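You operate a simulated robot arm through the tools that you are given. There is no shell and no other tool. Be economical: measure what you need, move in short steps, check, and stop when the job is done.

Carry out the task below with a simulated robot arm. There is one attempt and no reset: what you move stays moved.

JOB
Switch the light box on, stick HOLD on the streaky sheet's roll and put that sheet in the HOLD tray.
Fine: the roll has the sheet's colour; the clear sheets stay on the box; switch it off last.

It is judged by the outcome, as a careful person would: the job done as asked, and still so three seconds after it is handed in. It fails if anything else is knocked over, pushed out of place, dropped, spilled or broken. Flat cloth is picked up by pressing the open fingertips on it (5 to 10 N) and closing them slowly along it; thin cloth reads only 2 to 8 mm in the jaws.

ROBOT AND FRAMES
A 7-joint arm with a two-finger parallel gripper on a trunk, on a base that drives. Base frame: it is fixed to the floor where the robot stands at the start and does not move with it; the origin is under the middle of the robot, x ahead of it, y to its left, z up. Readings come in mm, rad, newtons and seconds.
With the tool pointing down near the work surface it reaches from about 100 to 860 mm from the robot's upright axis, wherever it stands. Its first joint turns from -2.007 to 2.007 rad. Places, roughly: green label [750, 1750, 750]; orange label [750, 1500, 750]; orange tray [500, 1400, 800]; purple label [750, 1500, 500]; selector of the light box [500, 100, 800]; small knob of the light box [600, 100, 800]; teal label [500, 1500, 500]. Payload 3.91 kg.
The tool frame sits at the grasp point between the pads (the TCP): z along the fingers, y along the line on which they close. The tips reach 30 mm beyond it. The gripper opens to 110 mm. The fingers are 20 mm wide and 10 mm thick; the gripper's body (48 by 112 mm) begins 55 mm behind the TCP.
Orientation is that of the tool frame in the base frame, as a unit quaternion [w, x, y, z]. With the fingers straight down and closing along the base's y, the tool's x points along the base's -x, its y along +y and its z along -z.

CONTROLS
- The arm moves only by the tool arm_command. Its argument "rows" is a list that holds one entry, the list of rows, each a list of 7 numbers: the gripper command, from -1 (shut) to 1 (fully open), values between in proportion, then the shift along the tool's x, y, z in m, then the turn, a rotation vector about the tool's x, y, z in rad. In form: [[[gripper, x, y, z, rx, ry, rz], ...]]. A call has 1 to 12 rows; each row is the pose to reach, as a shift and turn from the pose commanded when the call began, along the tool's axes at that moment. Rows are played at 5 a second. More than 50 mm and 0.15 rad between two rows, or a gripper value outside its range, and nothing of the call is played. Where a pose cannot be reached the arm comes as near as it can. A force on the tool above 40 N (or 10 N above the force at the start of the call, whichever is more), or a blocked arm, ends the call early, and 0.2 s more pass. The fingers move at their own pace (about 153 mm/s each) and stop on an object; they squeeze with about 45 N. The grip force told is the motor's: it shows also when the fingers shut on nothing. Time passes only in rows, and 0.2 s behind the last, so rows that repeat a pose let the fingers close. It gives the time, the measured TCP pose, the force on the tool (base axes), the opening and the grip force at its end, in the units of the frame above (readings bear some noise), with the torque about the TCP (base axes, N m) and any sound that the robot's microphone picked up.
- Cameras (640 x 400 px; columns grow to the right, rows downward): "scene" is now at [205.6, 233.2, 1380.8]; the picture's right is [0.40, -0.91, 0.00], its down [-0.76, -0.34, -0.55] and it looks along [0.51, 0.22, -0.83] (base axes); focal length 290 px, centre (320, 200). "wrist" rides on the gripper at [72, 17, -103] in the tool frame; the picture's right is [-0.23, 0.97, 0.00], its down [-0.76, -0.18, -0.62] and it looks along [-0.61, -0.14, 0.78] (tool axes); focal length 222 px, centre (320, 200).
- snapshot(camera): a new picture of that camera. No time passes.
- move_column(by): slides the trunk up (or, below 0, down) by that many mm; the arm and the scene camera ride with it, the base frame stays. It gives what a move gives, with no picture.
- roll_base(legs): drives the robot by 1 to 6 legs, each [ahead, left, turn to the left] in mm, mm and rad, along the robot's own axes; the way and the turn of a leg run together, so that a leg with both is an arc; at most 1500 mm and 3.142 rad a leg. The arm and the cameras ride along, it lands a little off, and it stops where it bumps. It gives what a move gives.
- pan_tilt(pan, tilt): turns the head with the scene camera to pan (to the left, within 1.396 rad either way) and tilt (down, from -0.506 to 1.204), counted from straight ahead of the robot. It gives what a move gives.
- pixel_to_xyz(camera, pixels): for up to 12 pixels [column, row] of the newest picture of that camera ("zoom" is the newest enlarged one), the place [x, y, z] in the base frame of the surface seen there, good to about 3 mm. No time passes.
- close_up(camera, box): a new picture of the part [left, top, right, bottom] of that camera's present view, enlarged. No time passes.
- finish_job(): hands the job in; it is judged then, once.

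Go step by step. Measure first, check grasps and placings, and put right what went wrong. The budget is 80 turns and 60 pictures, counting those below and the enlarged ones. Unless the task says otherwise, let go and move clear before handing in, and close with one line.

The tools are called as a command line: name --argument value ..., lists and objects as JSON in quotes. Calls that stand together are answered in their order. arm_command: Moves the arm, as the interface text tells. Its arguments: {"type":"object","properties":{"rows":{"type":"array"}},"required":["rows"]} The other tools are called the same way: move_column (by) slides the trunk up or down; roll_base (legs) drives the base; pan_tilt (pan, tilt) turns the head that bears the scene camera; snapshot (camera) takes a picture; pixel_to_xyz (camera, pixels) gives the place of the surface under pixels of a picture; close_up (camera, box) takes an enlarged picture of a part of a camera's view; finish_job () hands the job in.

At the start:

```text
time: 0.0
position: [283.1, 292.4, 1128.6]
tcp_rot: [0.001, 0.0, 1.0, 0.0]
wrist_force: [0.9, -0.3, 0.3]
torque: [-0.02, 0.04, 0.0]
width: 110.2
grasp_force: 0.0
trunk travel left (down, up): [-750.0, 240.0]
robot x, y, heading: [0.0, -2.1, -0.001]
head pan, tilt: [0.417, 0.984]
```

scene: 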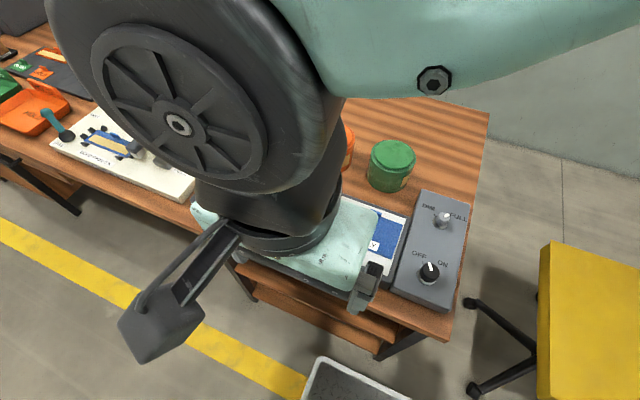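
wrist: 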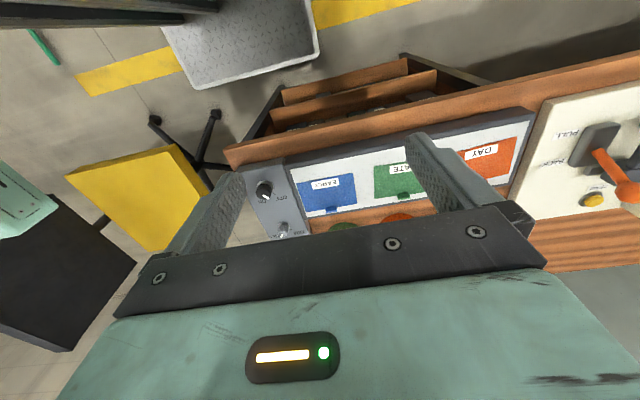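

The first pictures show the light box with three sheets (blue, green, orange), the OFF/ON knob and the DIM/FULL knob. I take an enlarged look at the box and the left side of the table.

close_up --camera "wrist" --box '[230, 80, 640, 260]'

pan_tilt --pan 1.2 --tilt 0.6

snapshot --camera "scene"

```text
1.56 times, centred on (435, 170) of wrist
```

zoom: 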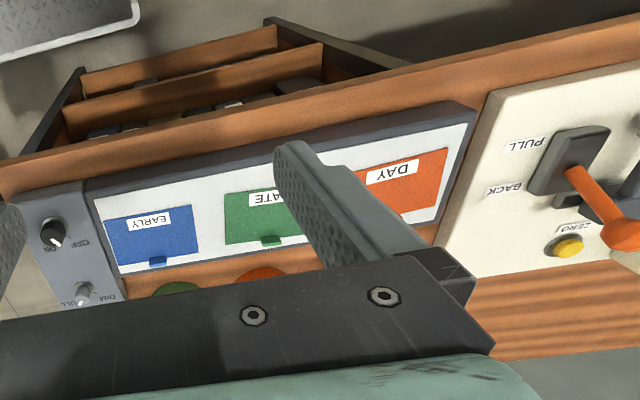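

```text
time: 1.1
position: [283.3, 291.4, 1129.1]
tcp_rot: [0.001, 0.0, 1.0, 0.0]
wrist_force: [-0.2, 0.1, 0.3]
torque: [0.02, -0.01, 0.01]
width: 110.4
grasp_force: 0.1
trunk travel left (down, up): [-750.0, 240.0]
robot x, y, heading: [-0.9, 1.8, -0.006]
head pan, tilt: [1.201, 0.6]
```

```text
56 pictures are left
```

scene: 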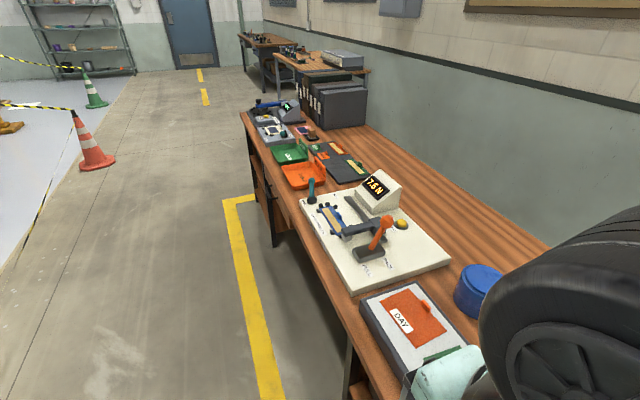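

The table runs along +y; trays (green, orange) and the label pads lie around (270–370, 130–190). I enlarge that area.

close_up --camera "scene" --box '[230, 90, 390, 190]'

pixel_to_xyz --camera "scene" --pixels '[[304, 175], [289, 152], [345, 168], [319, 153], [480, 275], [378, 235], [415, 320], [390, 300], [323, 147], [302, 130]]'

```text
4.00 times, centred on (310, 140) of scene
```

zoom: 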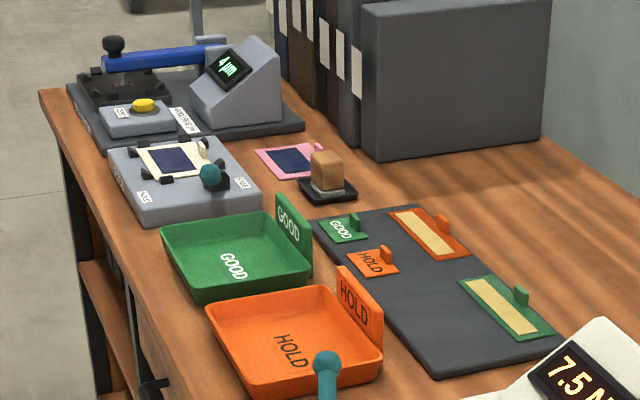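

```text
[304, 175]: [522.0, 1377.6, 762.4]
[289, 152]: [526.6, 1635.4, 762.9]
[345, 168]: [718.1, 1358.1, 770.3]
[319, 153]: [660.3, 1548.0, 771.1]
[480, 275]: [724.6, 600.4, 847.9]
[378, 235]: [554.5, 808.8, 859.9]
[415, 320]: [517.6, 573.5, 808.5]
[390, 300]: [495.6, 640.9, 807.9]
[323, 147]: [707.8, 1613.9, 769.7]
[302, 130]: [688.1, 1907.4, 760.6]
```

HOLD label is at about (660, 1548, 771) with a tab; HOLD tray at (522, 1378). First I go for the light box's switch: move the wrist to see the knobs.

arm_command --rows '[[[1, 0, -0.035, 0.03, 0, 0, 0], [1, 0, -0.07, 0.06, 0, 0, 0], [1, 0, -0.105, 0.09, 0, 0, 0], [1, 0, -0.14, 0.12, 0, 0, 0], [1, 0, -0.14, 0.12, 0, 0, 0]]]'

snapshot --camera "wrist"

pan_tilt --pan 0.5 --tilt 0.9

snapshot --camera "scene"

```text
time: 2.3
position: [284.8, 151.6, 1011.3]
tcp_rot: [0.001, 0.001, 1.0, 0.0]
wrist_force: [-0.3, -0.1, 0.3]
torque: [0.04, 0.01, 0.01]
width: 109.7
grasp_force: 0.1
trunk travel left (down, up): [-750.0, 240.0]
robot x, y, heading: [1.4, -1.6, 0.0]
head pan, tilt: [1.201, 0.6]
```

```text
54 pictures are left
```

wrist: 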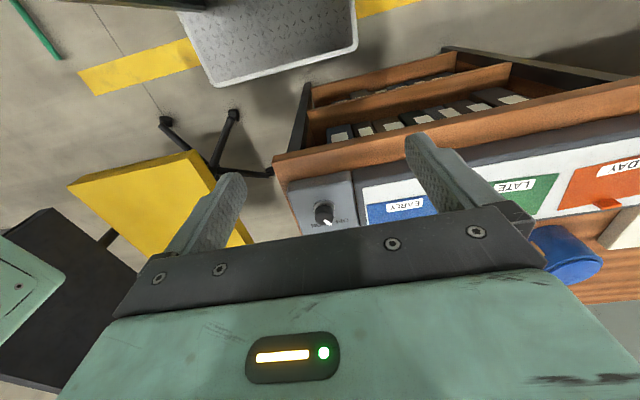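

```text
time: 3.4
position: [285.3, 150.4, 1011.8]
tcp_rot: [0.0, 0.0, 1.0, 0.0]
wrist_force: [-0.4, 0.2, 0.9]
torque: [0.0, 0.01, -0.01]
width: 109.9
grasp_force: 0.0
trunk travel left (down, up): [-750.0, 240.0]
robot x, y, heading: [0.6, 0.2, -0.001]
head pan, tilt: [0.499, 0.901]
```

```text
53 pictures are left
```

scene: 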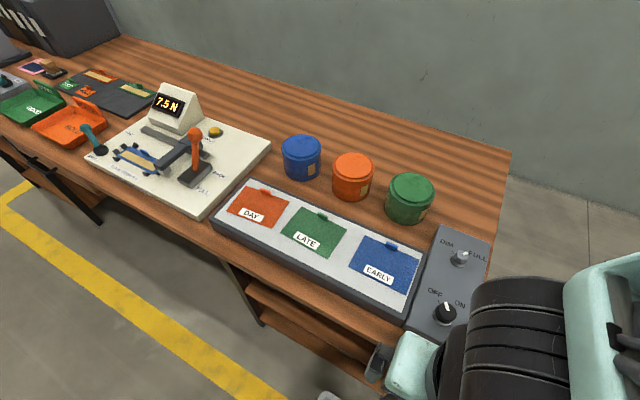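

Now the scene shows the box, panel at (445, 285) and the three rolls at (300,157), (352,176), (409,198). Enlarging both and measuring.

close_up --camera "scene" --box '[380, 160, 500, 340]'

pixel_to_xyz --camera "scene" --pixels '[[446, 314], [440, 309], [460, 256], [470, 290], [433, 306], [448, 302], [302, 142], [352, 160], [409, 182], [265, 192], [323, 214], [393, 247]]'

close_up --camera "scene" --box '[210, 120, 450, 300]'

```text
2.22 times, centred on (440, 250) of scene
```

zoom: 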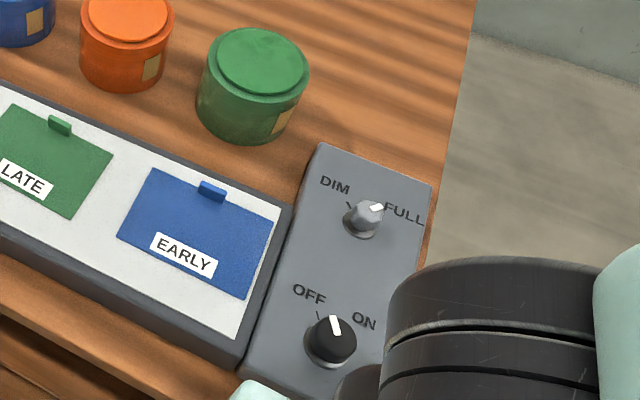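

```text
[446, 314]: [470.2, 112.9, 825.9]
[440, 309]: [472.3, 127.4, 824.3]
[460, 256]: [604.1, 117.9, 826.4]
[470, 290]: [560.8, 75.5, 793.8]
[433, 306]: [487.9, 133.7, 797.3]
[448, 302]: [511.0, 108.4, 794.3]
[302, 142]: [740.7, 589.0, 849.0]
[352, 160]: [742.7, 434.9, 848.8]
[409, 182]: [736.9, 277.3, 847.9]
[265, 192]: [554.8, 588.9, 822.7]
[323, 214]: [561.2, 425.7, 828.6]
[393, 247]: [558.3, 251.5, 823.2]
```

```text
2.22 times, centred on (330, 210) of scene
```

zoom: 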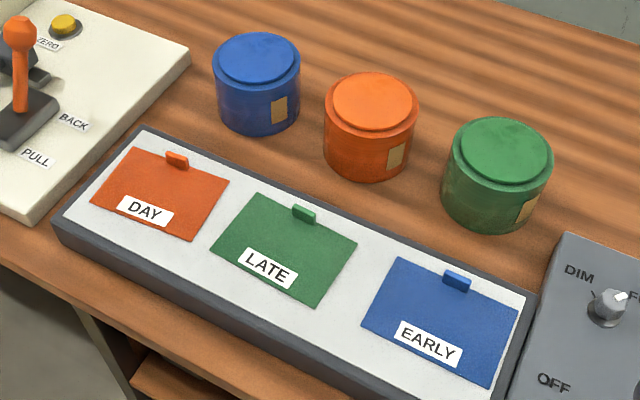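

The selector is at about (473, 117), top z≈826, with pointer seemingly near OFF. I zoom on the wrist view of the knob at (323, 213).

arm_command --rows '[[[1, 0.03, -0.02, 0.0, 0, 0, 0], [1, 0.06, -0.04, 0, 0, 0, 0], [1, 0.06, -0.04, 0, 0, 0, 0]]]'

close_up --camera "wrist" --box '[260, 120, 420, 220]'

pixel_to_xyz --camera "zoom" --pixels '[[320, 200]]'

```text
time: 4.0
position: [235.3, 155.8, 1021.3]
tcp_rot: [0.004, 0.008, 1.0, -0.005]
wrist_force: [18.0, -3.3, 4.6]
torque: [0.54, 2.45, 0.11]
width: 110.1
grasp_force: 0.0
out of reach, approached as far as the arm can: row 1, 2, 3
trunk travel left (down, up): [-750.0, 240.0]
robot x, y, heading: [-2.2, 1.8, 0.003]
head pan, tilt: [0.499, 0.901]
stopped in row 3: the force on the tool passed its limit at 99 N (the readings are from after the stop); the commanded pose is now the measured one
```

```text
4.00 times, centred on (340, 170) of wrist
```

zoom: 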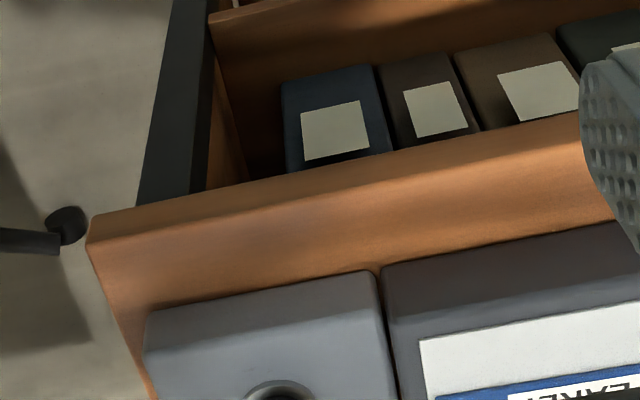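

```text
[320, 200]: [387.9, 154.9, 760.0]
```

That pose was too close to the robot's own body; I move forward and above the knob.

arm_command --rows '[[[1, -0.04, -0.01, 0.0, 0, 0, 0], [1, -0.08, -0.02, 0, 0, 0, 0], [1, -0.12, -0.03, 0, 0, 0, 0], [1, -0.16, -0.04, 0, 0, 0, 0], [1, -0.18, -0.04, 0, 0, 0, 0], [1, -0.18, -0.04, 0, 0, 0, 0]]]'

close_up --camera "wrist" --box '[240, 100, 400, 200]'

pixel_to_xyz --camera "zoom" --pixels '[[320, 200]]'

```text
time: 5.4
position: [414.2, 113.9, 1022.8]
tcp_rot: [0.003, 0.007, 1.0, -0.004]
wrist_force: [0.5, 0.3, 0.1]
torque: [0.0, -0.02, 0.03]
width: 109.9
grasp_force: 0.0
out of reach, approached as far as the arm can: row 1
trunk travel left (down, up): [-750.0, 240.0]
robot x, y, heading: [2.9, -0.4, -0.004]
head pan, tilt: [0.499, 0.901]
```

```text
4.00 times, centred on (320, 150) of wrist
```

zoom: 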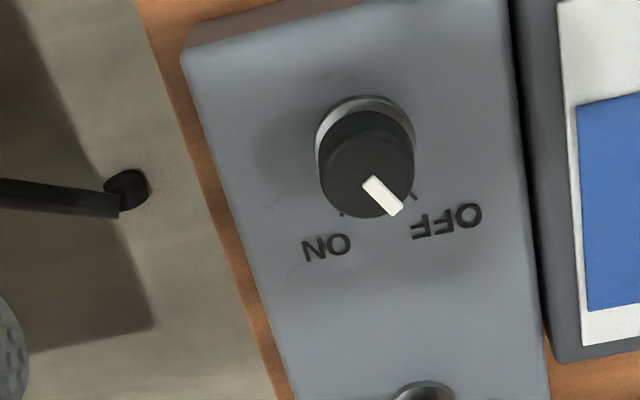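

```text
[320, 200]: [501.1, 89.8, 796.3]
```

Pointer goes from about (370,180) to (397,212), toward the OFF tick at (413,195). I measure the knob and ticks.

pixel_to_xyz --camera "zoom" --pixels '[[372, 182], [396, 210], [413, 196], [341, 213], [335, 160], [405, 160], [365, 140], [368, 210], [326, 246], [447, 221], [425, 390], [365, 120]]'

```text
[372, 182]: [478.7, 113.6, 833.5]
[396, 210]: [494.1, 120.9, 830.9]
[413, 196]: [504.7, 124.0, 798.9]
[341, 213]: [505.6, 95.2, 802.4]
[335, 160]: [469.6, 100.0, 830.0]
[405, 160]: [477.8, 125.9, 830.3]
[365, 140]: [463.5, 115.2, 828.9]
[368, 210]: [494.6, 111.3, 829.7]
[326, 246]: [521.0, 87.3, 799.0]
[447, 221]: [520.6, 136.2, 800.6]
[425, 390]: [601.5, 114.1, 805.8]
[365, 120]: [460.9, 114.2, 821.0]
```

Knob centre ≈ (478, 112), top 830; OFF tick at +26°, ON tick at about −32°. I'll descend with fingers half-open (60 mm) to just above, checking the clearance to the box edge.

pixel_to_xyz --camera "zoom" --pixels '[[520, 100], [535, 200], [550, 340], [500, 100], [512, 200], [190, 60]]'

arm_command --rows '[[[0.1, -0.032, -0.001, 0.03, 0, 0, 0], [0.1, -0.064, -0.002, 0.06, 0, 0, 0], [0.1, -0.064, -0.002, 0.1, 0, 0, 0], [0.1, -0.064, -0.002, 0.14, 0, 0, 0], [0.1, -0.064, -0.002, 0.14, 0, 0, 0]]]'

snapshot --camera "wrist"

```text
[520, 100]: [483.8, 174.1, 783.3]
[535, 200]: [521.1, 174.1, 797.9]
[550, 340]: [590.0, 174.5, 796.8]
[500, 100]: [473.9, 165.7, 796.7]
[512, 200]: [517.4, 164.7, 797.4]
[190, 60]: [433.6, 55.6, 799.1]
```

```text
time: 6.6
position: [480.0, 108.6, 884.5]
tcp_rot: [0.003, 0.005, 1.0, -0.003]
wrist_force: [0.1, 0.1, -0.5]
torque: [0.02, 0.03, 0.01]
width: 60.5
grasp_force: 0.1
trunk travel left (down, up): [-750.0, 240.0]
robot x, y, heading: [1.8, -1.1, 0.002]
head pan, tilt: [0.499, 0.901]
```

```text
48 pictures are left
```

wrist: 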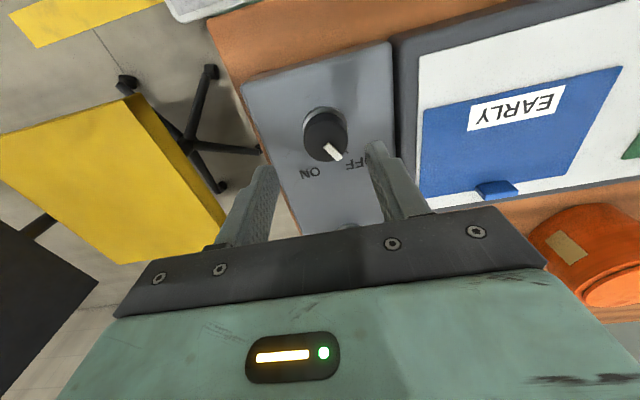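

Alignment looks right (knob at (325,135) between the tips' lines). Descend 46 mm and close slowly.

arm_command --rows '[[[0.1, 0, 0.003, 0.025, 0, 0, 0], [0.1, 0, 0.003, 0.045, 0, 0, 0], [0.1, 0, 0.003, 0.045, 0, 0, 0], [-0.3, 0, 0.003, 0.045, 0, 0, 0], [-0.6, 0, 0.003, 0.045, 0, 0, 0], [-0.6, 0, 0.003, 0.045, 0, 0, 0]]]'

```text
time: 8.0
position: [478.2, 113.2, 837.5]
tcp_rot: [0.004, 0.006, 1.0, -0.004]
wrist_force: [-1.3, 5.7, -5.8]
torque: [1.06, -0.27, 0.01]
width: 35.6
grasp_force: 45.1
trunk travel left (down, up): [-750.0, 240.0]
robot x, y, heading: [-1.1, -0.2, -0.003]
head pan, tilt: [0.499, 0.901]
```

Knob held (35.6 mm). Turn clockwise seen from above by ~1.0 rad (positive about tool z).

arm_command --rows '[[[-0.6, 0, 0, 0, 0, 0, 0.14], [-0.6, 0, 0, 0, 0, 0, 0.28], [-0.6, 0, 0, 0, 0, 0, 0.42], [-0.6, 0, 0, 0, 0, 0, 0.56], [-0.6, 0, 0, 0, 0, 0, 0.7], [-0.6, 0, 0, 0, 0, 0, 0.84], [-0.6, 0, 0, 0, 0, 0, 0.96], [-0.6, 0, 0, 0, 0, 0, 1.04], [-0.6, 0, 0, 0, 0, 0, 1.04]]]'

snapshot --camera "scene"

```text
time: 10.0
position: [479.5, 115.2, 837.4]
tcp_rot: [0.003, 0.502, 0.865, -0.001]
wrist_force: [-6.7, 32.5, 0.1]
torque: [0.59, 0.84, -0.01]
width: 35.6
grasp_force: 44.7
trunk travel left (down, up): [-750.0, 240.0]
robot x, y, heading: [-3.2, -1.4, -0.001]
head pan, tilt: [0.499, 0.901]
```

```text
47 pictures are left
```

scene: 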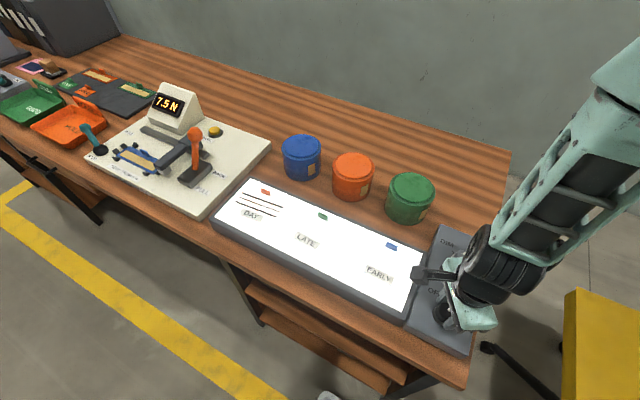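

The box is lit and streaks show on the DAY (orange) sheet at (262, 202). I zoom in to check all three.

close_up --camera "scene" --box '[210, 160, 430, 310]'

arm_command --rows '[[[-0.3, 0, 0, 0, 0, 0, 0], [0.0, 0, 0, 0, 0, 0, 0], [0.0, 0, 0, -0.04, 0, 0, 0], [0, 0, 0, -0.08, 0, 0, 0], [0, 0, 0, -0.12, 0, 0, 0], [0, 0, 0, -0.16, 0, 0, 0], [0, 0, 0, -0.2, 0, 0, 0]]]'

close_up --camera "scene" --box '[210, 160, 480, 350]'

```text
2.67 times, centred on (320, 235) of scene
```

zoom: 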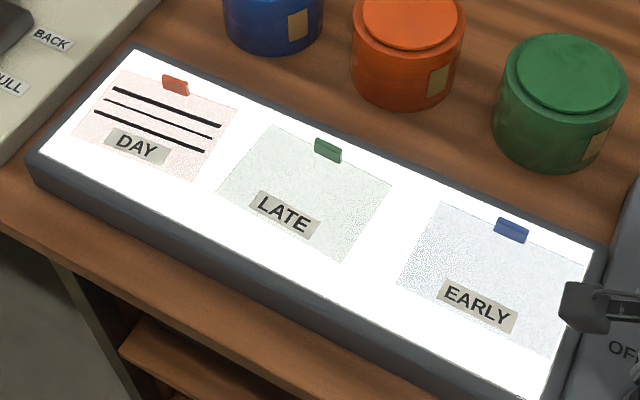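

```text
time: 11.6
position: [479.7, 115.3, 1036.1]
tcp_rot: [0.004, 0.502, 0.865, -0.003]
wrist_force: [0.6, 0.8, 0.6]
torque: [-0.01, 0.03, 0.0]
width: 54.8
grasp_force: 0.0
trunk travel left (down, up): [-750.0, 240.0]
robot x, y, heading: [-1.3, 0.2, -0.002]
head pan, tilt: [0.499, 0.901]
```

```text
2.11 times, centred on (345, 255) of scene
```

zoom: 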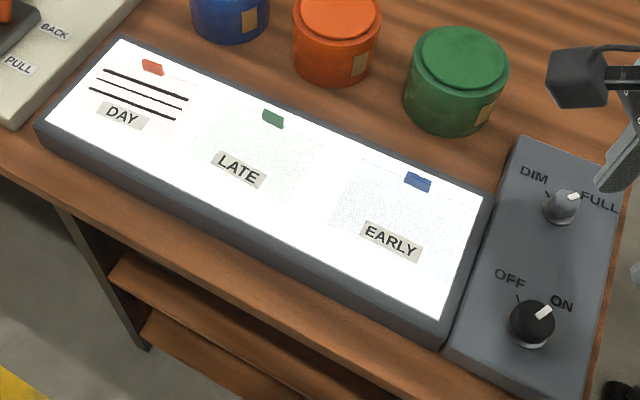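

DAY (orange) is the streaky sheet; LATE and EARLY are clear; the box is ON. Before driving left to the label, I check the floor.

pan_tilt --pan 0.9 --tilt 1.2

snapshot --camera "scene"

```text
time: 12.5
position: [480.7, 115.9, 1034.3]
tcp_rot: [0.004, 0.503, 0.864, -0.002]
wrist_force: [0.1, 0.5, 0.4]
torque: [-0.01, 0.01, 0.01]
width: 55.0
grasp_force: 0.1
trunk travel left (down, up): [-750.0, 240.0]
robot x, y, heading: [2.8, -0.0, 0.0]
head pan, tilt: [0.901, 1.201]
```

```text
44 pictures are left
```

scene: 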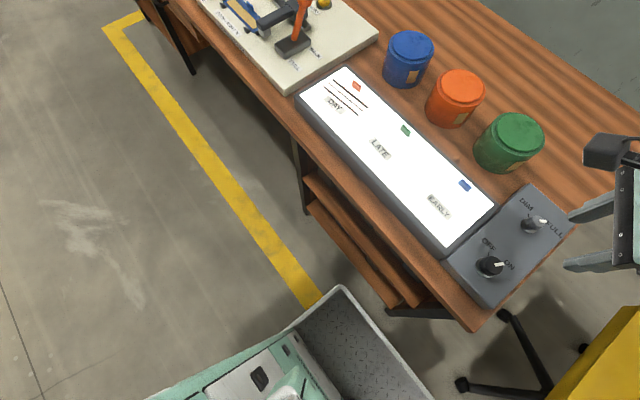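

The grey bin is the robot's own front tray; the floor to the left is clear. I straighten the wrist and drive left to y≈1430.

arm_command --rows '[[[0, 0, 0, 0, 0, 0, -0.14], [0, 0, 0, 0, 0, 0, -0.28], [0, 0, 0, 0, 0, 0, -0.42], [0, 0, 0, 0, 0, 0, -0.56], [0, 0, 0, 0, 0, 0, -0.7], [0, 0, 0, 0, 0, 0, -0.84], [0, 0, 0, 0, 0, 0, -0.96], [0, 0, 0, 0, 0, 0, -1.05], [0, 0, 0, 0, 0, 0, -1.05]]]'

roll_base --legs '[[0, 1430, 0]]'

pan_tilt --pan 0.4 --tilt 0.9

snapshot --camera "scene"

snapshot --camera "wrist"

```text
time: 14.5
position: [478.0, 113.8, 1037.1]
tcp_rot: [0.003, 0.001, 1.0, -0.003]
wrist_force: [0.2, -0.1, -0.3]
torque: [-0.01, 0.01, 0.0]
width: 55.0
grasp_force: 0.1
trunk travel left (down, up): [-750.0, 240.0]
robot x, y, heading: [-1.3, -0.4, -0.001]
head pan, tilt: [0.901, 1.201]
```

```text
time: 21.7
position: [468.8, 1563.0, 1037.4]
tcp_rot: [0.002, -0.004, 1.0, -0.004]
wrist_force: [-0.1, -1.3, -0.3]
torque: [0.02, 0.05, 0.04]
width: 54.8
grasp_force: 0.0
trunk travel left (down, up): [-750.0, 240.0]
robot x, y, heading: [-7.9, 1441.2, 0.015]
head pan, tilt: [0.901, 1.201]
```

```text
time: 22.6
position: [469.7, 1562.7, 1037.8]
tcp_rot: [0.003, -0.005, 1.0, -0.004]
wrist_force: [0.5, 1.0, 0.1]
torque: [0.0, 0.0, -0.03]
width: 55.2
grasp_force: 0.1
trunk travel left (down, up): [-750.0, 240.0]
robot x, y, heading: [-8.9, 1444.5, 0.008]
head pan, tilt: [0.4, 0.901]
```

```text
43 pictures are left
```

scene: 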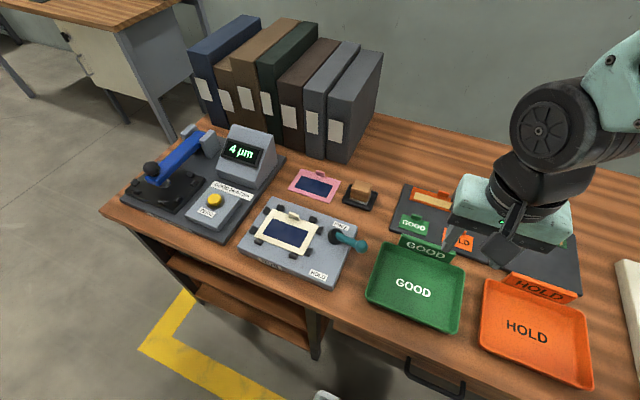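

```text
42 pictures are left
```

wrist: 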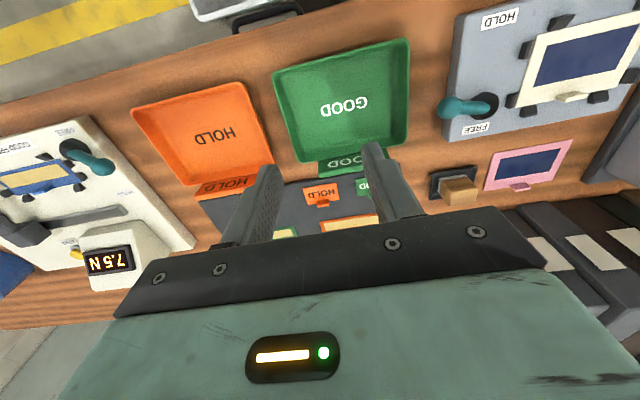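

HOLD label appears at (322, 192) in the wrist view, its tab at its back edge near (322, 203). Zoom and measure.

close_up --camera "wrist" --box '[270, 160, 390, 235]'

pixel_to_xyz --camera "wrist" --pixels '[[305, 184], [338, 181], [322, 193], [323, 204], [341, 198], [310, 203], [240, 185], [340, 160]]'

```text
5.33 times, centred on (330, 198) of wrist
```

zoom: 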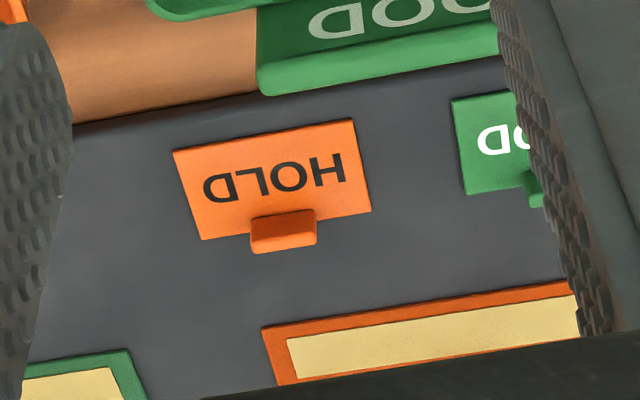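

```text
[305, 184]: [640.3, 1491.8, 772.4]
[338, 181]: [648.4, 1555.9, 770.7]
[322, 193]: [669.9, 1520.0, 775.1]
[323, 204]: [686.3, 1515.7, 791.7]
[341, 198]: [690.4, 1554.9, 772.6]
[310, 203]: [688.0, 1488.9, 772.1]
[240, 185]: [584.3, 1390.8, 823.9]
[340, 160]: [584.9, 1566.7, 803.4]
```

Label spans x 640–690, y 1490–1556; tab at its back edge. Measuring tab corners in the zoom.

pixel_to_xyz --camera "zoom" --pixels '[[255, 222], [310, 215], [257, 245], [312, 240], [283, 230], [180, 158], [350, 125], [205, 235], [368, 208], [283, 190]]'

```text
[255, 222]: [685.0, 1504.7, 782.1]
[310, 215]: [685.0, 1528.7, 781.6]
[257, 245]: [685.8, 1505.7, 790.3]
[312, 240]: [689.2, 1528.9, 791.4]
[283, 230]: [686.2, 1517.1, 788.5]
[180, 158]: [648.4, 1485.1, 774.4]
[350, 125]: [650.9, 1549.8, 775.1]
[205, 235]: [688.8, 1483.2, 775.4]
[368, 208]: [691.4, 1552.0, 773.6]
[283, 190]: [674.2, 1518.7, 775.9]
```

Tab: x 685–691, y 1504–1529, z 775–791. I'll turn the wrist 90° so the fingers close along x, and hover above the tab with a 30 mm opening.

arm_command --rows '[[[-0.45, -0.02, -0.004, 0.013, 0, 0, 0.142], [-0.45, -0.04, -0.008, 0.026, 0, 0, 0.284], [-0.45, -0.06, -0.012, 0.039, 0, 0, 0.427], [-0.45, -0.08, -0.016, 0.052, 0, 0, 0.57], [-0.45, -0.1, -0.021, 0.065, 0, 0, 0.713], [-0.45, -0.12, -0.025, 0.078, 0, 0, 0.856], [-0.45, -0.14, -0.029, 0.091, 0, 0, 0.999], [-0.45, -0.16, -0.034, 0.104, 0, 0, 1.142], [-0.45, -0.18, -0.038, 0.117, 0, 0, 1.285], [-0.45, -0.2, -0.042, 0.13, 0, 0, 1.428], [-0.45, -0.218, -0.046, 0.14, 0, 0, 1.57], [-0.45, -0.218, -0.046, 0.14, 0, 0, 1.57]]]'

snapshot --camera "wrist"

snapshot --camera "scene"

```text
time: 25.2
position: [686.1, 1516.9, 897.5]
tcp_rot: [0.005, 0.705, 0.709, -0.001]
wrist_force: [1.5, -1.0, -1.0]
torque: [0.0, 0.01, 0.0]
width: 30.4
grasp_force: 0.1
trunk travel left (down, up): [-750.0, 240.0]
robot x, y, heading: [-6.0, 1444.8, 0.006]
head pan, tilt: [0.4, 0.901]
```

```text
40 pictures are left
```

wrist: 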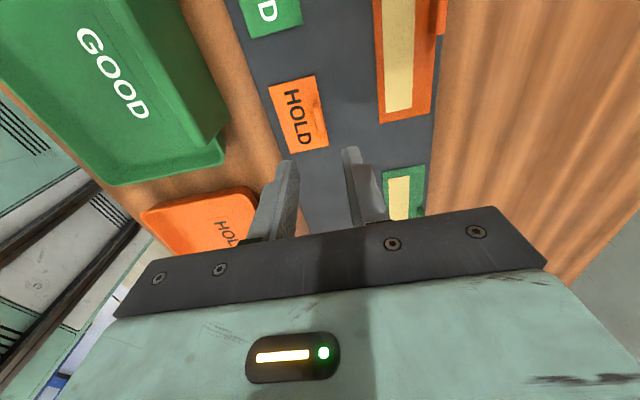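

```text
39 pictures are left
```

scene: 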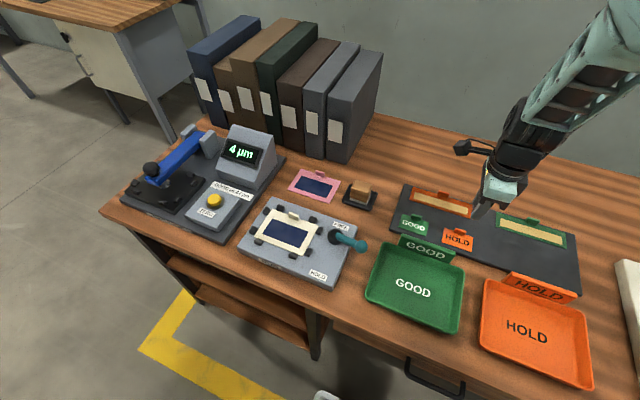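

I re-measure the label and tab from this nearer view.

pixel_to_xyz --camera "wrist" --pixels '[[270, 88], [315, 77], [327, 147], [283, 152], [320, 112], [322, 118], [317, 105]]'

close_up --camera "wrist" --box '[240, 60, 400, 160]'

pixel_to_xyz --camera "scene" --pixels '[[459, 241], [464, 231], [450, 241], [467, 247]]'

```text
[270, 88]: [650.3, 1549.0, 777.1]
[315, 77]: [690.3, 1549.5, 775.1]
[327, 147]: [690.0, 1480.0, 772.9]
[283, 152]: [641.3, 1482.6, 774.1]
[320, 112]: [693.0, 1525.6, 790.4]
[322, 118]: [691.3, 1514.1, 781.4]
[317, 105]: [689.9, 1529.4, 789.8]
```

```text
4.00 times, centred on (320, 110) of wrist
```

zoom: 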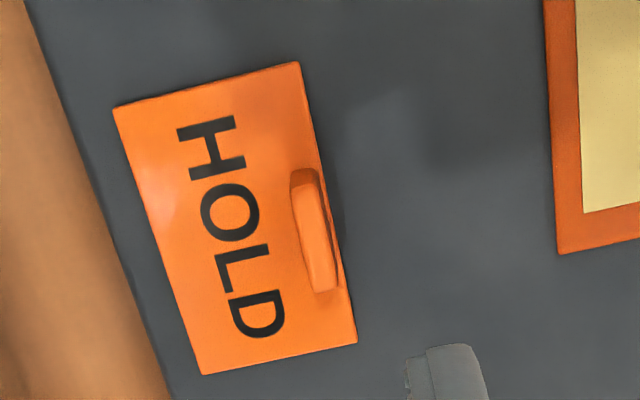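

```text
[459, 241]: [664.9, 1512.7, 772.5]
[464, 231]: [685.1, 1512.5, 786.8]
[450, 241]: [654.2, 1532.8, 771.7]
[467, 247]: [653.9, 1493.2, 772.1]
```

Agreed: tab centre ≈ (688, 1516). Descend to TCP z≈808 and close.

arm_command --rows '[[[-0.45, 0, 0.002, 0.03, 0, 0, 0], [-0.45, 0, 0.002, 0.06, 0, 0, 0], [-0.45, 0, 0.002, 0.08, 0, 0, 0], [-0.45, 0, 0.002, 0.089, 0, 0, 0], [-0.45, 0, 0.002, 0.089, 0, 0, 0], [-0.7, 0, 0.002, 0.089, 0, 0, 0], [-0.9, 0, 0.002, 0.089, 0, 0, 0], [-1, 0, 0.002, 0.089, 0, 0, 0], [-1, 0, 0.002, 0.089, 0, 0, 0]]]'

```text
time: 27.2
position: [688.8, 1517.3, 811.6]
tcp_rot: [0.004, 0.704, 0.71, 0.0]
wrist_force: [0.2, 0.1, 0.3]
torque: [-0.02, 0.03, 0.0]
width: 5.0
grasp_force: 45.2
trunk travel left (down, up): [-750.0, 240.0]
robot x, y, heading: [-5.1, 1446.7, 0.007]
head pan, tilt: [0.4, 0.901]
```

Held at 5.0 mm. Lift slowly and look.

arm_command --rows '[[[-1, 0, 0, -0.02, 0, 0, 0], [-1, 0, 0, -0.05, 0, 0, 0], [-1, 0, 0, -0.09, 0, 0, 0], [-1, 0, 0, -0.13, 0, 0, 0], [-1, 0, 0, -0.17, 0, 0, 0], [-1, 0, 0, -0.21, 0, 0, 0], [-1, 0, 0, -0.21, 0, 0, 0]]]'

snapshot --camera "wrist"

```text
time: 28.8
position: [691.0, 1518.8, 1023.1]
tcp_rot: [0.005, 0.704, 0.71, -0.002]
wrist_force: [0.2, -0.8, 0.7]
torque: [0.0, 0.0, 0.05]
width: 5.0
grasp_force: 44.6
trunk travel left (down, up): [-750.0, 240.0]
robot x, y, heading: [-5.6, 1444.9, 0.012]
head pan, tilt: [0.4, 0.901]
```

```text
37 pictures are left
```

wrist: 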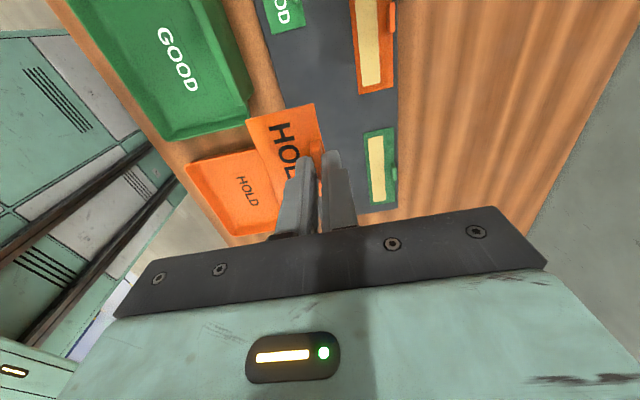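

Label held level. Drive back right to the rolls and look at the orange one.

roll_base --legs '[[5, -1050, -0.01]]'

pan_tilt --pan 0.1 --tilt 0.8

snapshot --camera "scene"

snapshot --camera "wrist"

```text
time: 34.2
position: [692.2, 446.8, 1021.4]
tcp_rot: [0.005, 0.716, 0.698, -0.001]
wrist_force: [0.7, 1.0, -0.1]
torque: [-0.01, 0.01, -0.01]
width: 4.9
grasp_force: 44.6
trunk travel left (down, up): [-750.0, 240.0]
robot x, y, heading: [-10.2, 397.9, -0.017]
head pan, tilt: [0.4, 0.901]
```

```text
time: 35.0
position: [692.6, 447.4, 1022.6]
tcp_rot: [0.003, 0.717, 0.697, 0.0]
wrist_force: [-0.1, 0.5, 0.0]
torque: [-0.01, -0.02, -0.03]
width: 5.0
grasp_force: 45.4
trunk travel left (down, up): [-750.0, 240.0]
robot x, y, heading: [-9.6, 398.0, -0.025]
head pan, tilt: [0.099, 0.799]
```

```text
36 pictures are left
```

scene: 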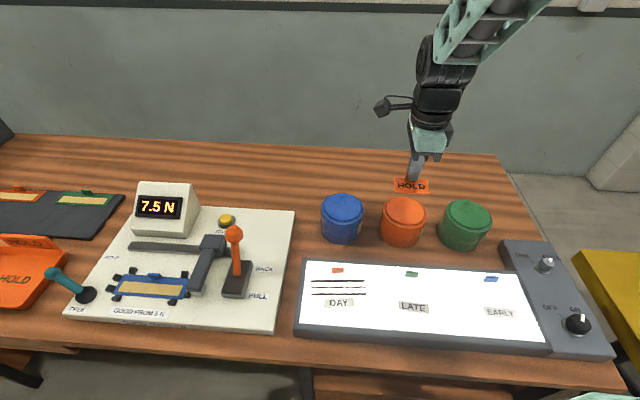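

```text
35 pictures are left
```

wrist: 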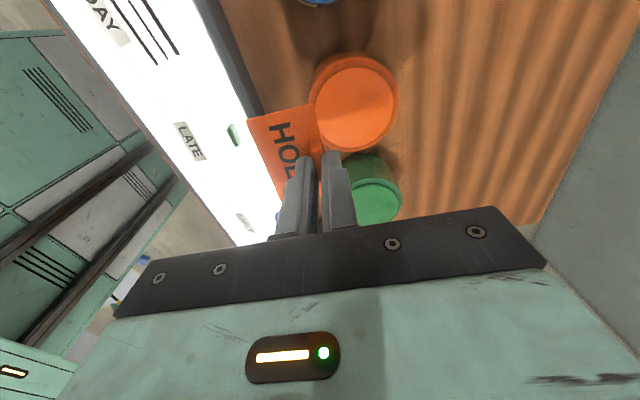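

Measure the roll's top outline and enlarge it.

close_up --camera "scene" --box '[310, 170, 500, 290]'

pixel_to_xyz --camera "wrist" --pixels '[[355, 108], [320, 105], [393, 105], [360, 70], [350, 146], [313, 85], [290, 140], [262, 125], [312, 110]]'

pixel_to_xyz --camera "scene" --pixels '[[403, 209], [384, 209], [422, 209], [403, 200], [403, 219], [396, 186], [428, 187]]'

```text
3.33 times, centred on (405, 230) of scene
```

zoom: 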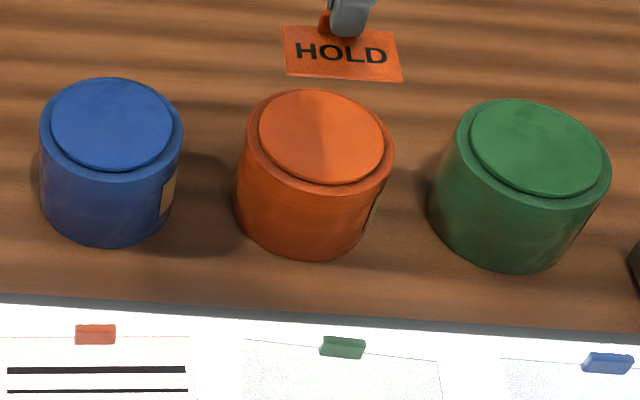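

```text
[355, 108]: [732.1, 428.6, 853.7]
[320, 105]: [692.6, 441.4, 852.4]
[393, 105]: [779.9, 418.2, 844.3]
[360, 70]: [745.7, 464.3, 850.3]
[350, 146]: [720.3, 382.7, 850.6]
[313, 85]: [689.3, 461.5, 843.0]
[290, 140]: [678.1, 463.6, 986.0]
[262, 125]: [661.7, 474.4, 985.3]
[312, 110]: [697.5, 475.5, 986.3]
```

```text
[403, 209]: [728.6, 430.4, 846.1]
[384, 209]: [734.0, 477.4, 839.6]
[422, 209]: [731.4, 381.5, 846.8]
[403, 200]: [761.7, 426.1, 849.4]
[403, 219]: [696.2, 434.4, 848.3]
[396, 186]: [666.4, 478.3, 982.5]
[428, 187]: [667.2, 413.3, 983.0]
```

Roll top centre ≈ (733, 427, 849); label centre is ~19 mm in front of the tab, underside ~40 mm below the TCP. So TCP goes to (752, 427), hover at z≈905.

arm_command --rows '[[[-1, -0.009, 0.03, 0.0, 0, 0, -0.015], [-1, -0.018, 0.0606, 0.0, 0, 0, -0.03], [-1, -0.018, 0.0606, 0.04, 0, 0, -0.03], [-1, -0.018, 0.0606, 0.08, 0, 0, -0.03], [-1, -0.018, 0.0606, 0.117, 0, 0, -0.03], [-1, -0.018, 0.0606, 0.117, 0, 0, -0.03]]]'

close_up --camera "scene" --box '[310, 170, 500, 290]'

```text
time: 36.4
position: [752.6, 424.8, 905.6]
tcp_rot: [0.004, 0.706, 0.708, 0.0]
wrist_force: [0.4, -0.1, 0.2]
torque: [0.03, -0.01, -0.01]
width: 5.0
grasp_force: 45.0
trunk travel left (down, up): [-750.0, 240.0]
robot x, y, heading: [-9.8, 399.8, -0.022]
head pan, tilt: [0.099, 0.799]
```

```text
3.33 times, centred on (405, 230) of scene
```

zoom: 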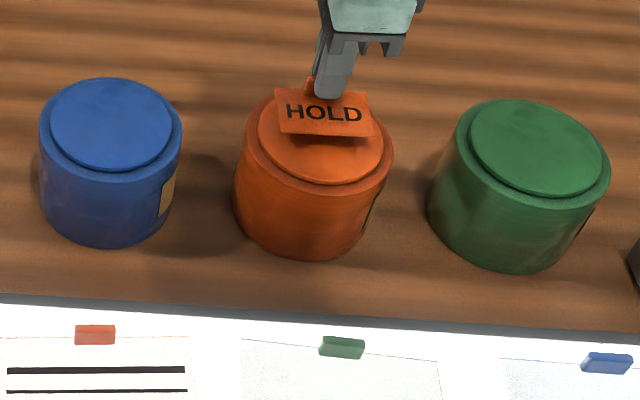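

Label is over the disc; descend in small steps watching force.

arm_command --rows '[[[-1, 0, 0, 0.008, 0, 0, 0], [-1, 0, 0, 0.012, 0, 0, 0], [-1, 0, 0, 0.015, 0, 0, 0], [-1, 0, 0, 0.017, 0, 0, 0], [-1, 0, 0, 0.018, 0, 0, 0]]]'

close_up --camera "scene" --box '[350, 170, 460, 260]'

```text
time: 37.6
position: [753.6, 425.3, 889.8]
tcp_rot: [0.005, 0.706, 0.708, 0.001]
wrist_force: [-2.4, 1.0, 21.6]
torque: [0.61, 0.16, 0.0]
width: 4.8
grasp_force: 44.8
trunk travel left (down, up): [-750.0, 240.0]
robot x, y, heading: [-11.1, 398.3, -0.026]
head pan, tilt: [0.099, 0.799]
```

```text
4.44 times, centred on (405, 215) of scene
```

zoom: 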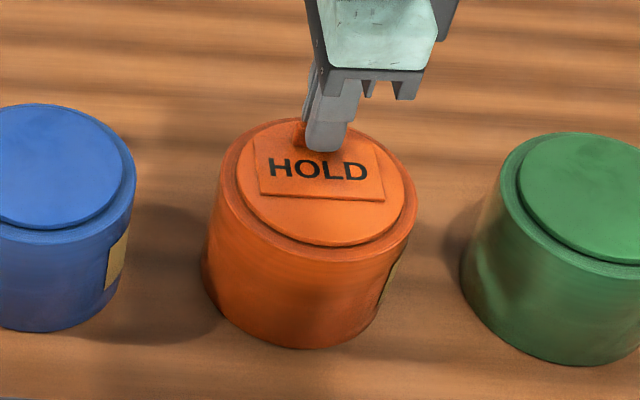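

Contact at 21 N, label flat on the roll's top. Release and lift.

arm_command --rows '[[[-1, 0, 0, 0.016, 0, 0, 0], [-0.6, 0, 0, 0.015, 0, 0, 0], [-0.6, 0, 0, 0.015, 0, 0, 0], [-0.6, 0, 0, 0.0, 0, 0, 0], [-0.6, 0, 0, -0.03, 0, 0, 0], [-0.6, 0, 0, -0.07, 0, 0, 0], [-0.6, 0, 0, -0.11, 0, 0, 0], [-0.6, 0, 0, -0.11, 0, 0, 0]]]'

close_up --camera "scene" --box '[290, 170, 510, 310]'

snapshot --camera "wrist"

```text
time: 37.9
position: [754.1, 425.3, 889.5]
tcp_rot: [0.005, 0.705, 0.709, 0.002]
wrist_force: [-9.3, -1.9, 21.4]
torque: [-0.16, 0.32, 0.0]
width: 5.0
grasp_force: 44.5
trunk travel left (down, up): [-750.0, 240.0]
robot x, y, heading: [-12.8, 395.0, -0.026]
head pan, tilt: [0.099, 0.799]
stopped in row 1: the force on the tool passed its limit at 44 N (the readings are from after the stop); the commanded pose is now the measured one
```

```text
2.86 times, centred on (400, 240) of scene
```

zoom: 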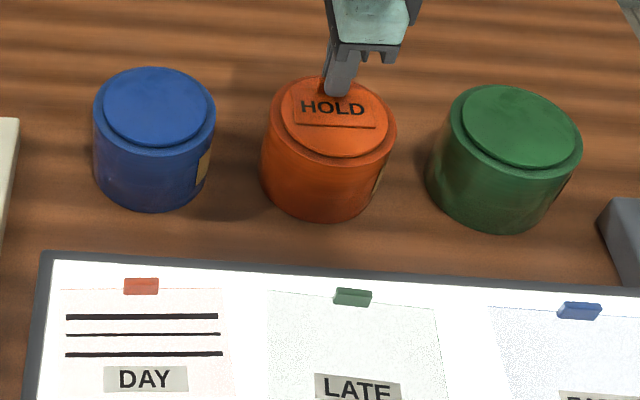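

```text
30 pictures are left
```

wrist: 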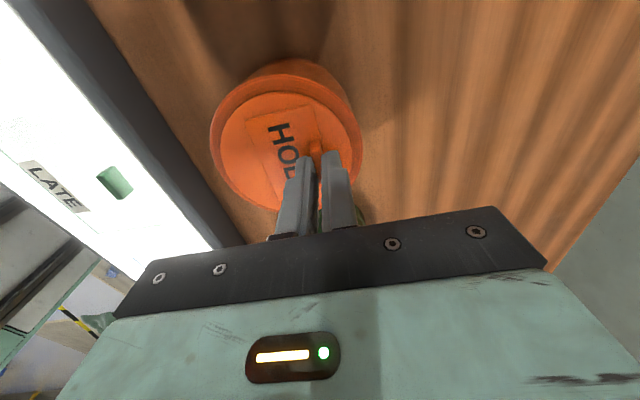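

My first row pressed further by mistake (it was counted from the new pose); the call stopped harmlessly. Now open in place, then lift.

arm_command --rows '[[[-0.6, 0, 0, 0, 0, 0, 0], [-0.6, 0, 0, 0, 0, 0, 0], [-0.6, 0, 0, -0.01, 0, 0, 0], [-0.6, 0, 0, -0.04, 0, 0, 0], [-0.6, 0, 0, -0.08, 0, 0, 0], [-0.6, 0, 0, -0.12, 0, 0, 0], [-0.6, 0, 0, -0.12, 0, 0, 0]]]'

close_up --camera "scene" --box '[290, 170, 510, 310]'

```text
time: 39.5
position: [754.7, 425.9, 1006.0]
tcp_rot: [0.005, 0.706, 0.708, 0.0]
wrist_force: [0.7, 0.1, 0.6]
torque: [0.01, 0.01, 0.01]
width: 22.1
grasp_force: 0.1
trunk travel left (down, up): [-750.0, 240.0]
robot x, y, heading: [-9.0, 396.5, -0.027]
head pan, tilt: [0.099, 0.799]
```

```text
2.86 times, centred on (400, 240) of scene
```

zoom: 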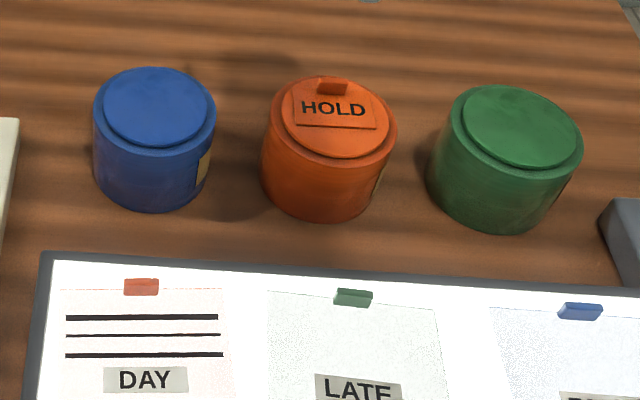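

Label sits on the roll. Next the DAY sheet: measure its tab (141, 287 in the zoom) and corners.

close_up --camera "scene" --box '[290, 255, 400, 325]'

pixel_to_xyz --camera "scene" --pixels '[[338, 267], [338, 270], [338, 273], [333, 270], [343, 270], [310, 272], [368, 272], [305, 318], [370, 318], [338, 300]]'

```text
5.71 times, centred on (345, 290) of scene
```

zoom: 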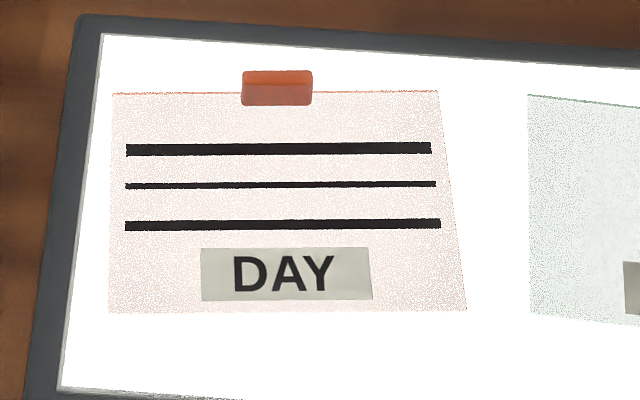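

```text
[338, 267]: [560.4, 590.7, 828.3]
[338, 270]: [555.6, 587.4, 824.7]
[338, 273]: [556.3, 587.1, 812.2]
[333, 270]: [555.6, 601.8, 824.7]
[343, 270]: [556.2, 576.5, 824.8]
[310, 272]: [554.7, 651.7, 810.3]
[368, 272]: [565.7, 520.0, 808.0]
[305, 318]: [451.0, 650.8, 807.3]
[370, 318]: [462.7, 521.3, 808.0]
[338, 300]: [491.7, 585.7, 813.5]
```

Sheet spans y 520–652, x ≈460–557; its tab is at (558, 588), z 810–828. Hover over it.

arm_command --rows '[[[-0.6, 0.027, -0.033, 0, 0, 0, 0], [-0.6, 0.054, -0.066, 0, 0, 0, 0], [-0.6, 0.081, -0.099, 0.0, 0, 0, 0], [-0.6, 0.108, -0.131, 0.02, 0, 0, 0], [-0.6, 0.135, -0.164, 0.05, 0, 0, 0], [-0.6, 0.162, -0.197, 0.08, 0, 0, 0], [-0.6, 0.162, -0.197, 0.106, 0, 0, 0], [-0.6, 0.162, -0.197, 0.106, 0, 0, 0]]]'

close_up --camera "wrist" --box '[200, 40, 440, 190]'

pixel_to_xyz --camera "zoom" --pixels '[[320, 200], [320, 230], [300, 200], [340, 200]]'

```text
refused: row 5 steps farther than a row can; nothing moved
```

```text
2.67 times, centred on (320, 115) of wrist
```

zoom: 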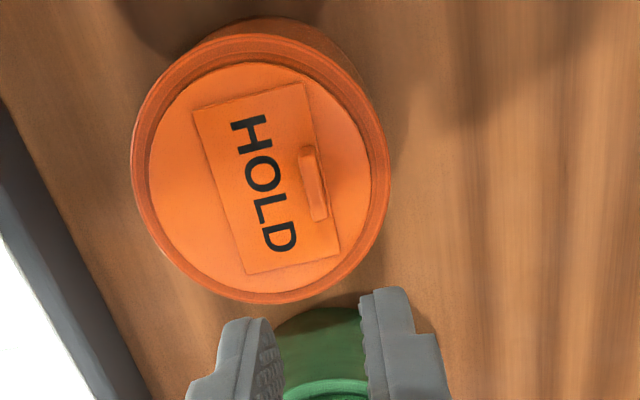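

```text
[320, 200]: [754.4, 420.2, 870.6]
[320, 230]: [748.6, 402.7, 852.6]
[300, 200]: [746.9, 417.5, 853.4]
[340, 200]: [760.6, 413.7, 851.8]
```

Step was too big; the label is nicely on the roll, by the way. Repeat with smaller steps.

arm_command --rows '[[[-0.6, 0.027, -0.033, 0, 0, 0, 0], [-0.6, 0.054, -0.066, 0, 0, 0, 0], [-0.6, 0.081, -0.099, 0.0, 0, 0, 0], [-0.6, 0.108, -0.131, 0.01, 0, 0, 0], [-0.6, 0.135, -0.164, 0.02, 0, 0, 0], [-0.6, 0.162, -0.197, 0.03, 0, 0, 0], [-0.6, 0.162, -0.197, 0.07, 0, 0, 0], [-0.6, 0.162, -0.197, 0.106, 0, 0, 0], [-0.6, 0.162, -0.197, 0.106, 0, 0, 0]]]'

close_up --camera "wrist" --box '[200, 40, 440, 190]'

pixel_to_xyz --camera "zoom" --pixels '[[320, 200], [320, 230], [300, 200], [340, 200]]'

```text
time: 41.5
position: [554.8, 587.1, 900.5]
tcp_rot: [0.005, 0.705, 0.709, 0.002]
wrist_force: [0.8, -0.6, -0.2]
torque: [-0.01, -0.02, -0.01]
width: 22.1
grasp_force: 0.0
trunk travel left (down, up): [-750.0, 240.0]
robot x, y, heading: [-5.0, 391.9, -0.021]
head pan, tilt: [0.099, 0.799]
```

```text
2.67 times, centred on (320, 115) of wrist
```

zoom: 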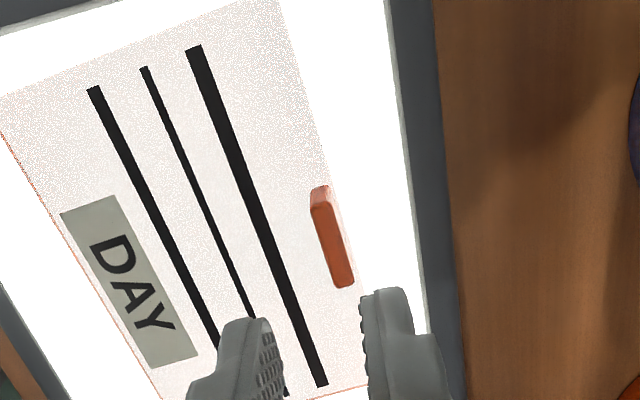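

```text
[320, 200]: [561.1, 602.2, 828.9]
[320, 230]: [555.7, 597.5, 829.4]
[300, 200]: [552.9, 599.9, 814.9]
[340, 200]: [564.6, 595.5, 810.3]
```

Tab centre ≈ (559, 589). Descend to TCP z≈843 and close on the tab.

arm_command --rows '[[[-0.6, 0.001, 0.004, 0.03, 0, 0, 0], [-0.6, 0.001, 0.004, 0.05, 0, 0, 0], [-0.6, 0.001, 0.004, 0.057, 0, 0, 0], [-0.6, 0.001, 0.004, 0.057, 0, 0, 0], [-0.8, 0.001, 0.004, 0.057, 0, 0, 0], [-1, 0.001, 0.004, 0.057, 0, 0, 0], [-1, 0.001, 0.004, 0.057, 0, 0, 0]]]'

```text
time: 43.1
position: [559.6, 588.6, 843.9]
tcp_rot: [0.004, 0.706, 0.709, 0.001]
wrist_force: [-0.5, -0.4, 2.9]
torque: [-0.01, 0.17, -0.04]
width: 5.7
grasp_force: 45.0
trunk travel left (down, up): [-750.0, 240.0]
robot x, y, heading: [-9.8, 395.1, -0.02]
head pan, tilt: [0.099, 0.799]
```

Held at 5.7 mm. Lift slowly and check.

arm_command --rows '[[[-1, 0, 0, -0.01, 0, 0, 0], [-1, 0, 0, -0.03, 0, 0, 0], [-1, 0, 0, -0.06, 0, 0, 0], [-1, 0, 0, -0.1, 0, 0, 0], [-1, 0, 0, -0.14, 0, 0, 0], [-1, 0, 0, -0.18, 0, 0, 0], [-1, 0, 0, -0.22, 0, 0, 0], [-1, 0, 0, -0.22, 0, 0, 0]]]'

snapshot --camera "scene"

snapshot --camera "wrist"

```text
time: 44.9
position: [557.2, 589.2, 1061.9]
tcp_rot: [0.006, 0.705, 0.71, 0.0]
wrist_force: [0.3, -0.4, -0.4]
torque: [-0.01, 0.0, 0.01]
width: 5.6
grasp_force: 44.8
trunk travel left (down, up): [-750.0, 240.0]
robot x, y, heading: [-8.8, 396.7, -0.022]
head pan, tilt: [0.099, 0.799]
```

```text
25 pictures are left
```

scene: 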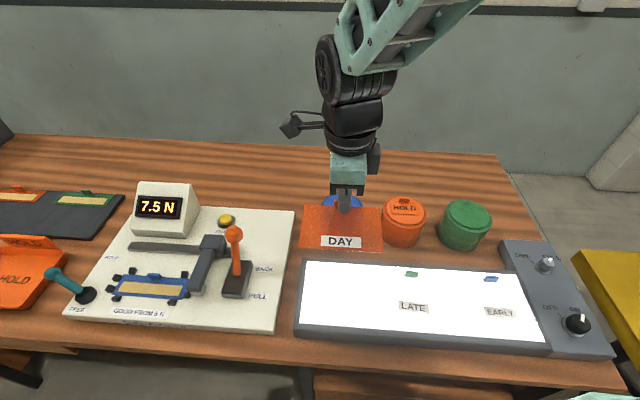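

```text
24 pictures are left
```

wrist: 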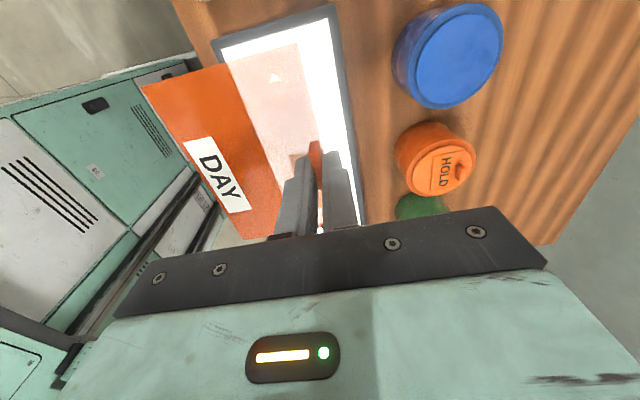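

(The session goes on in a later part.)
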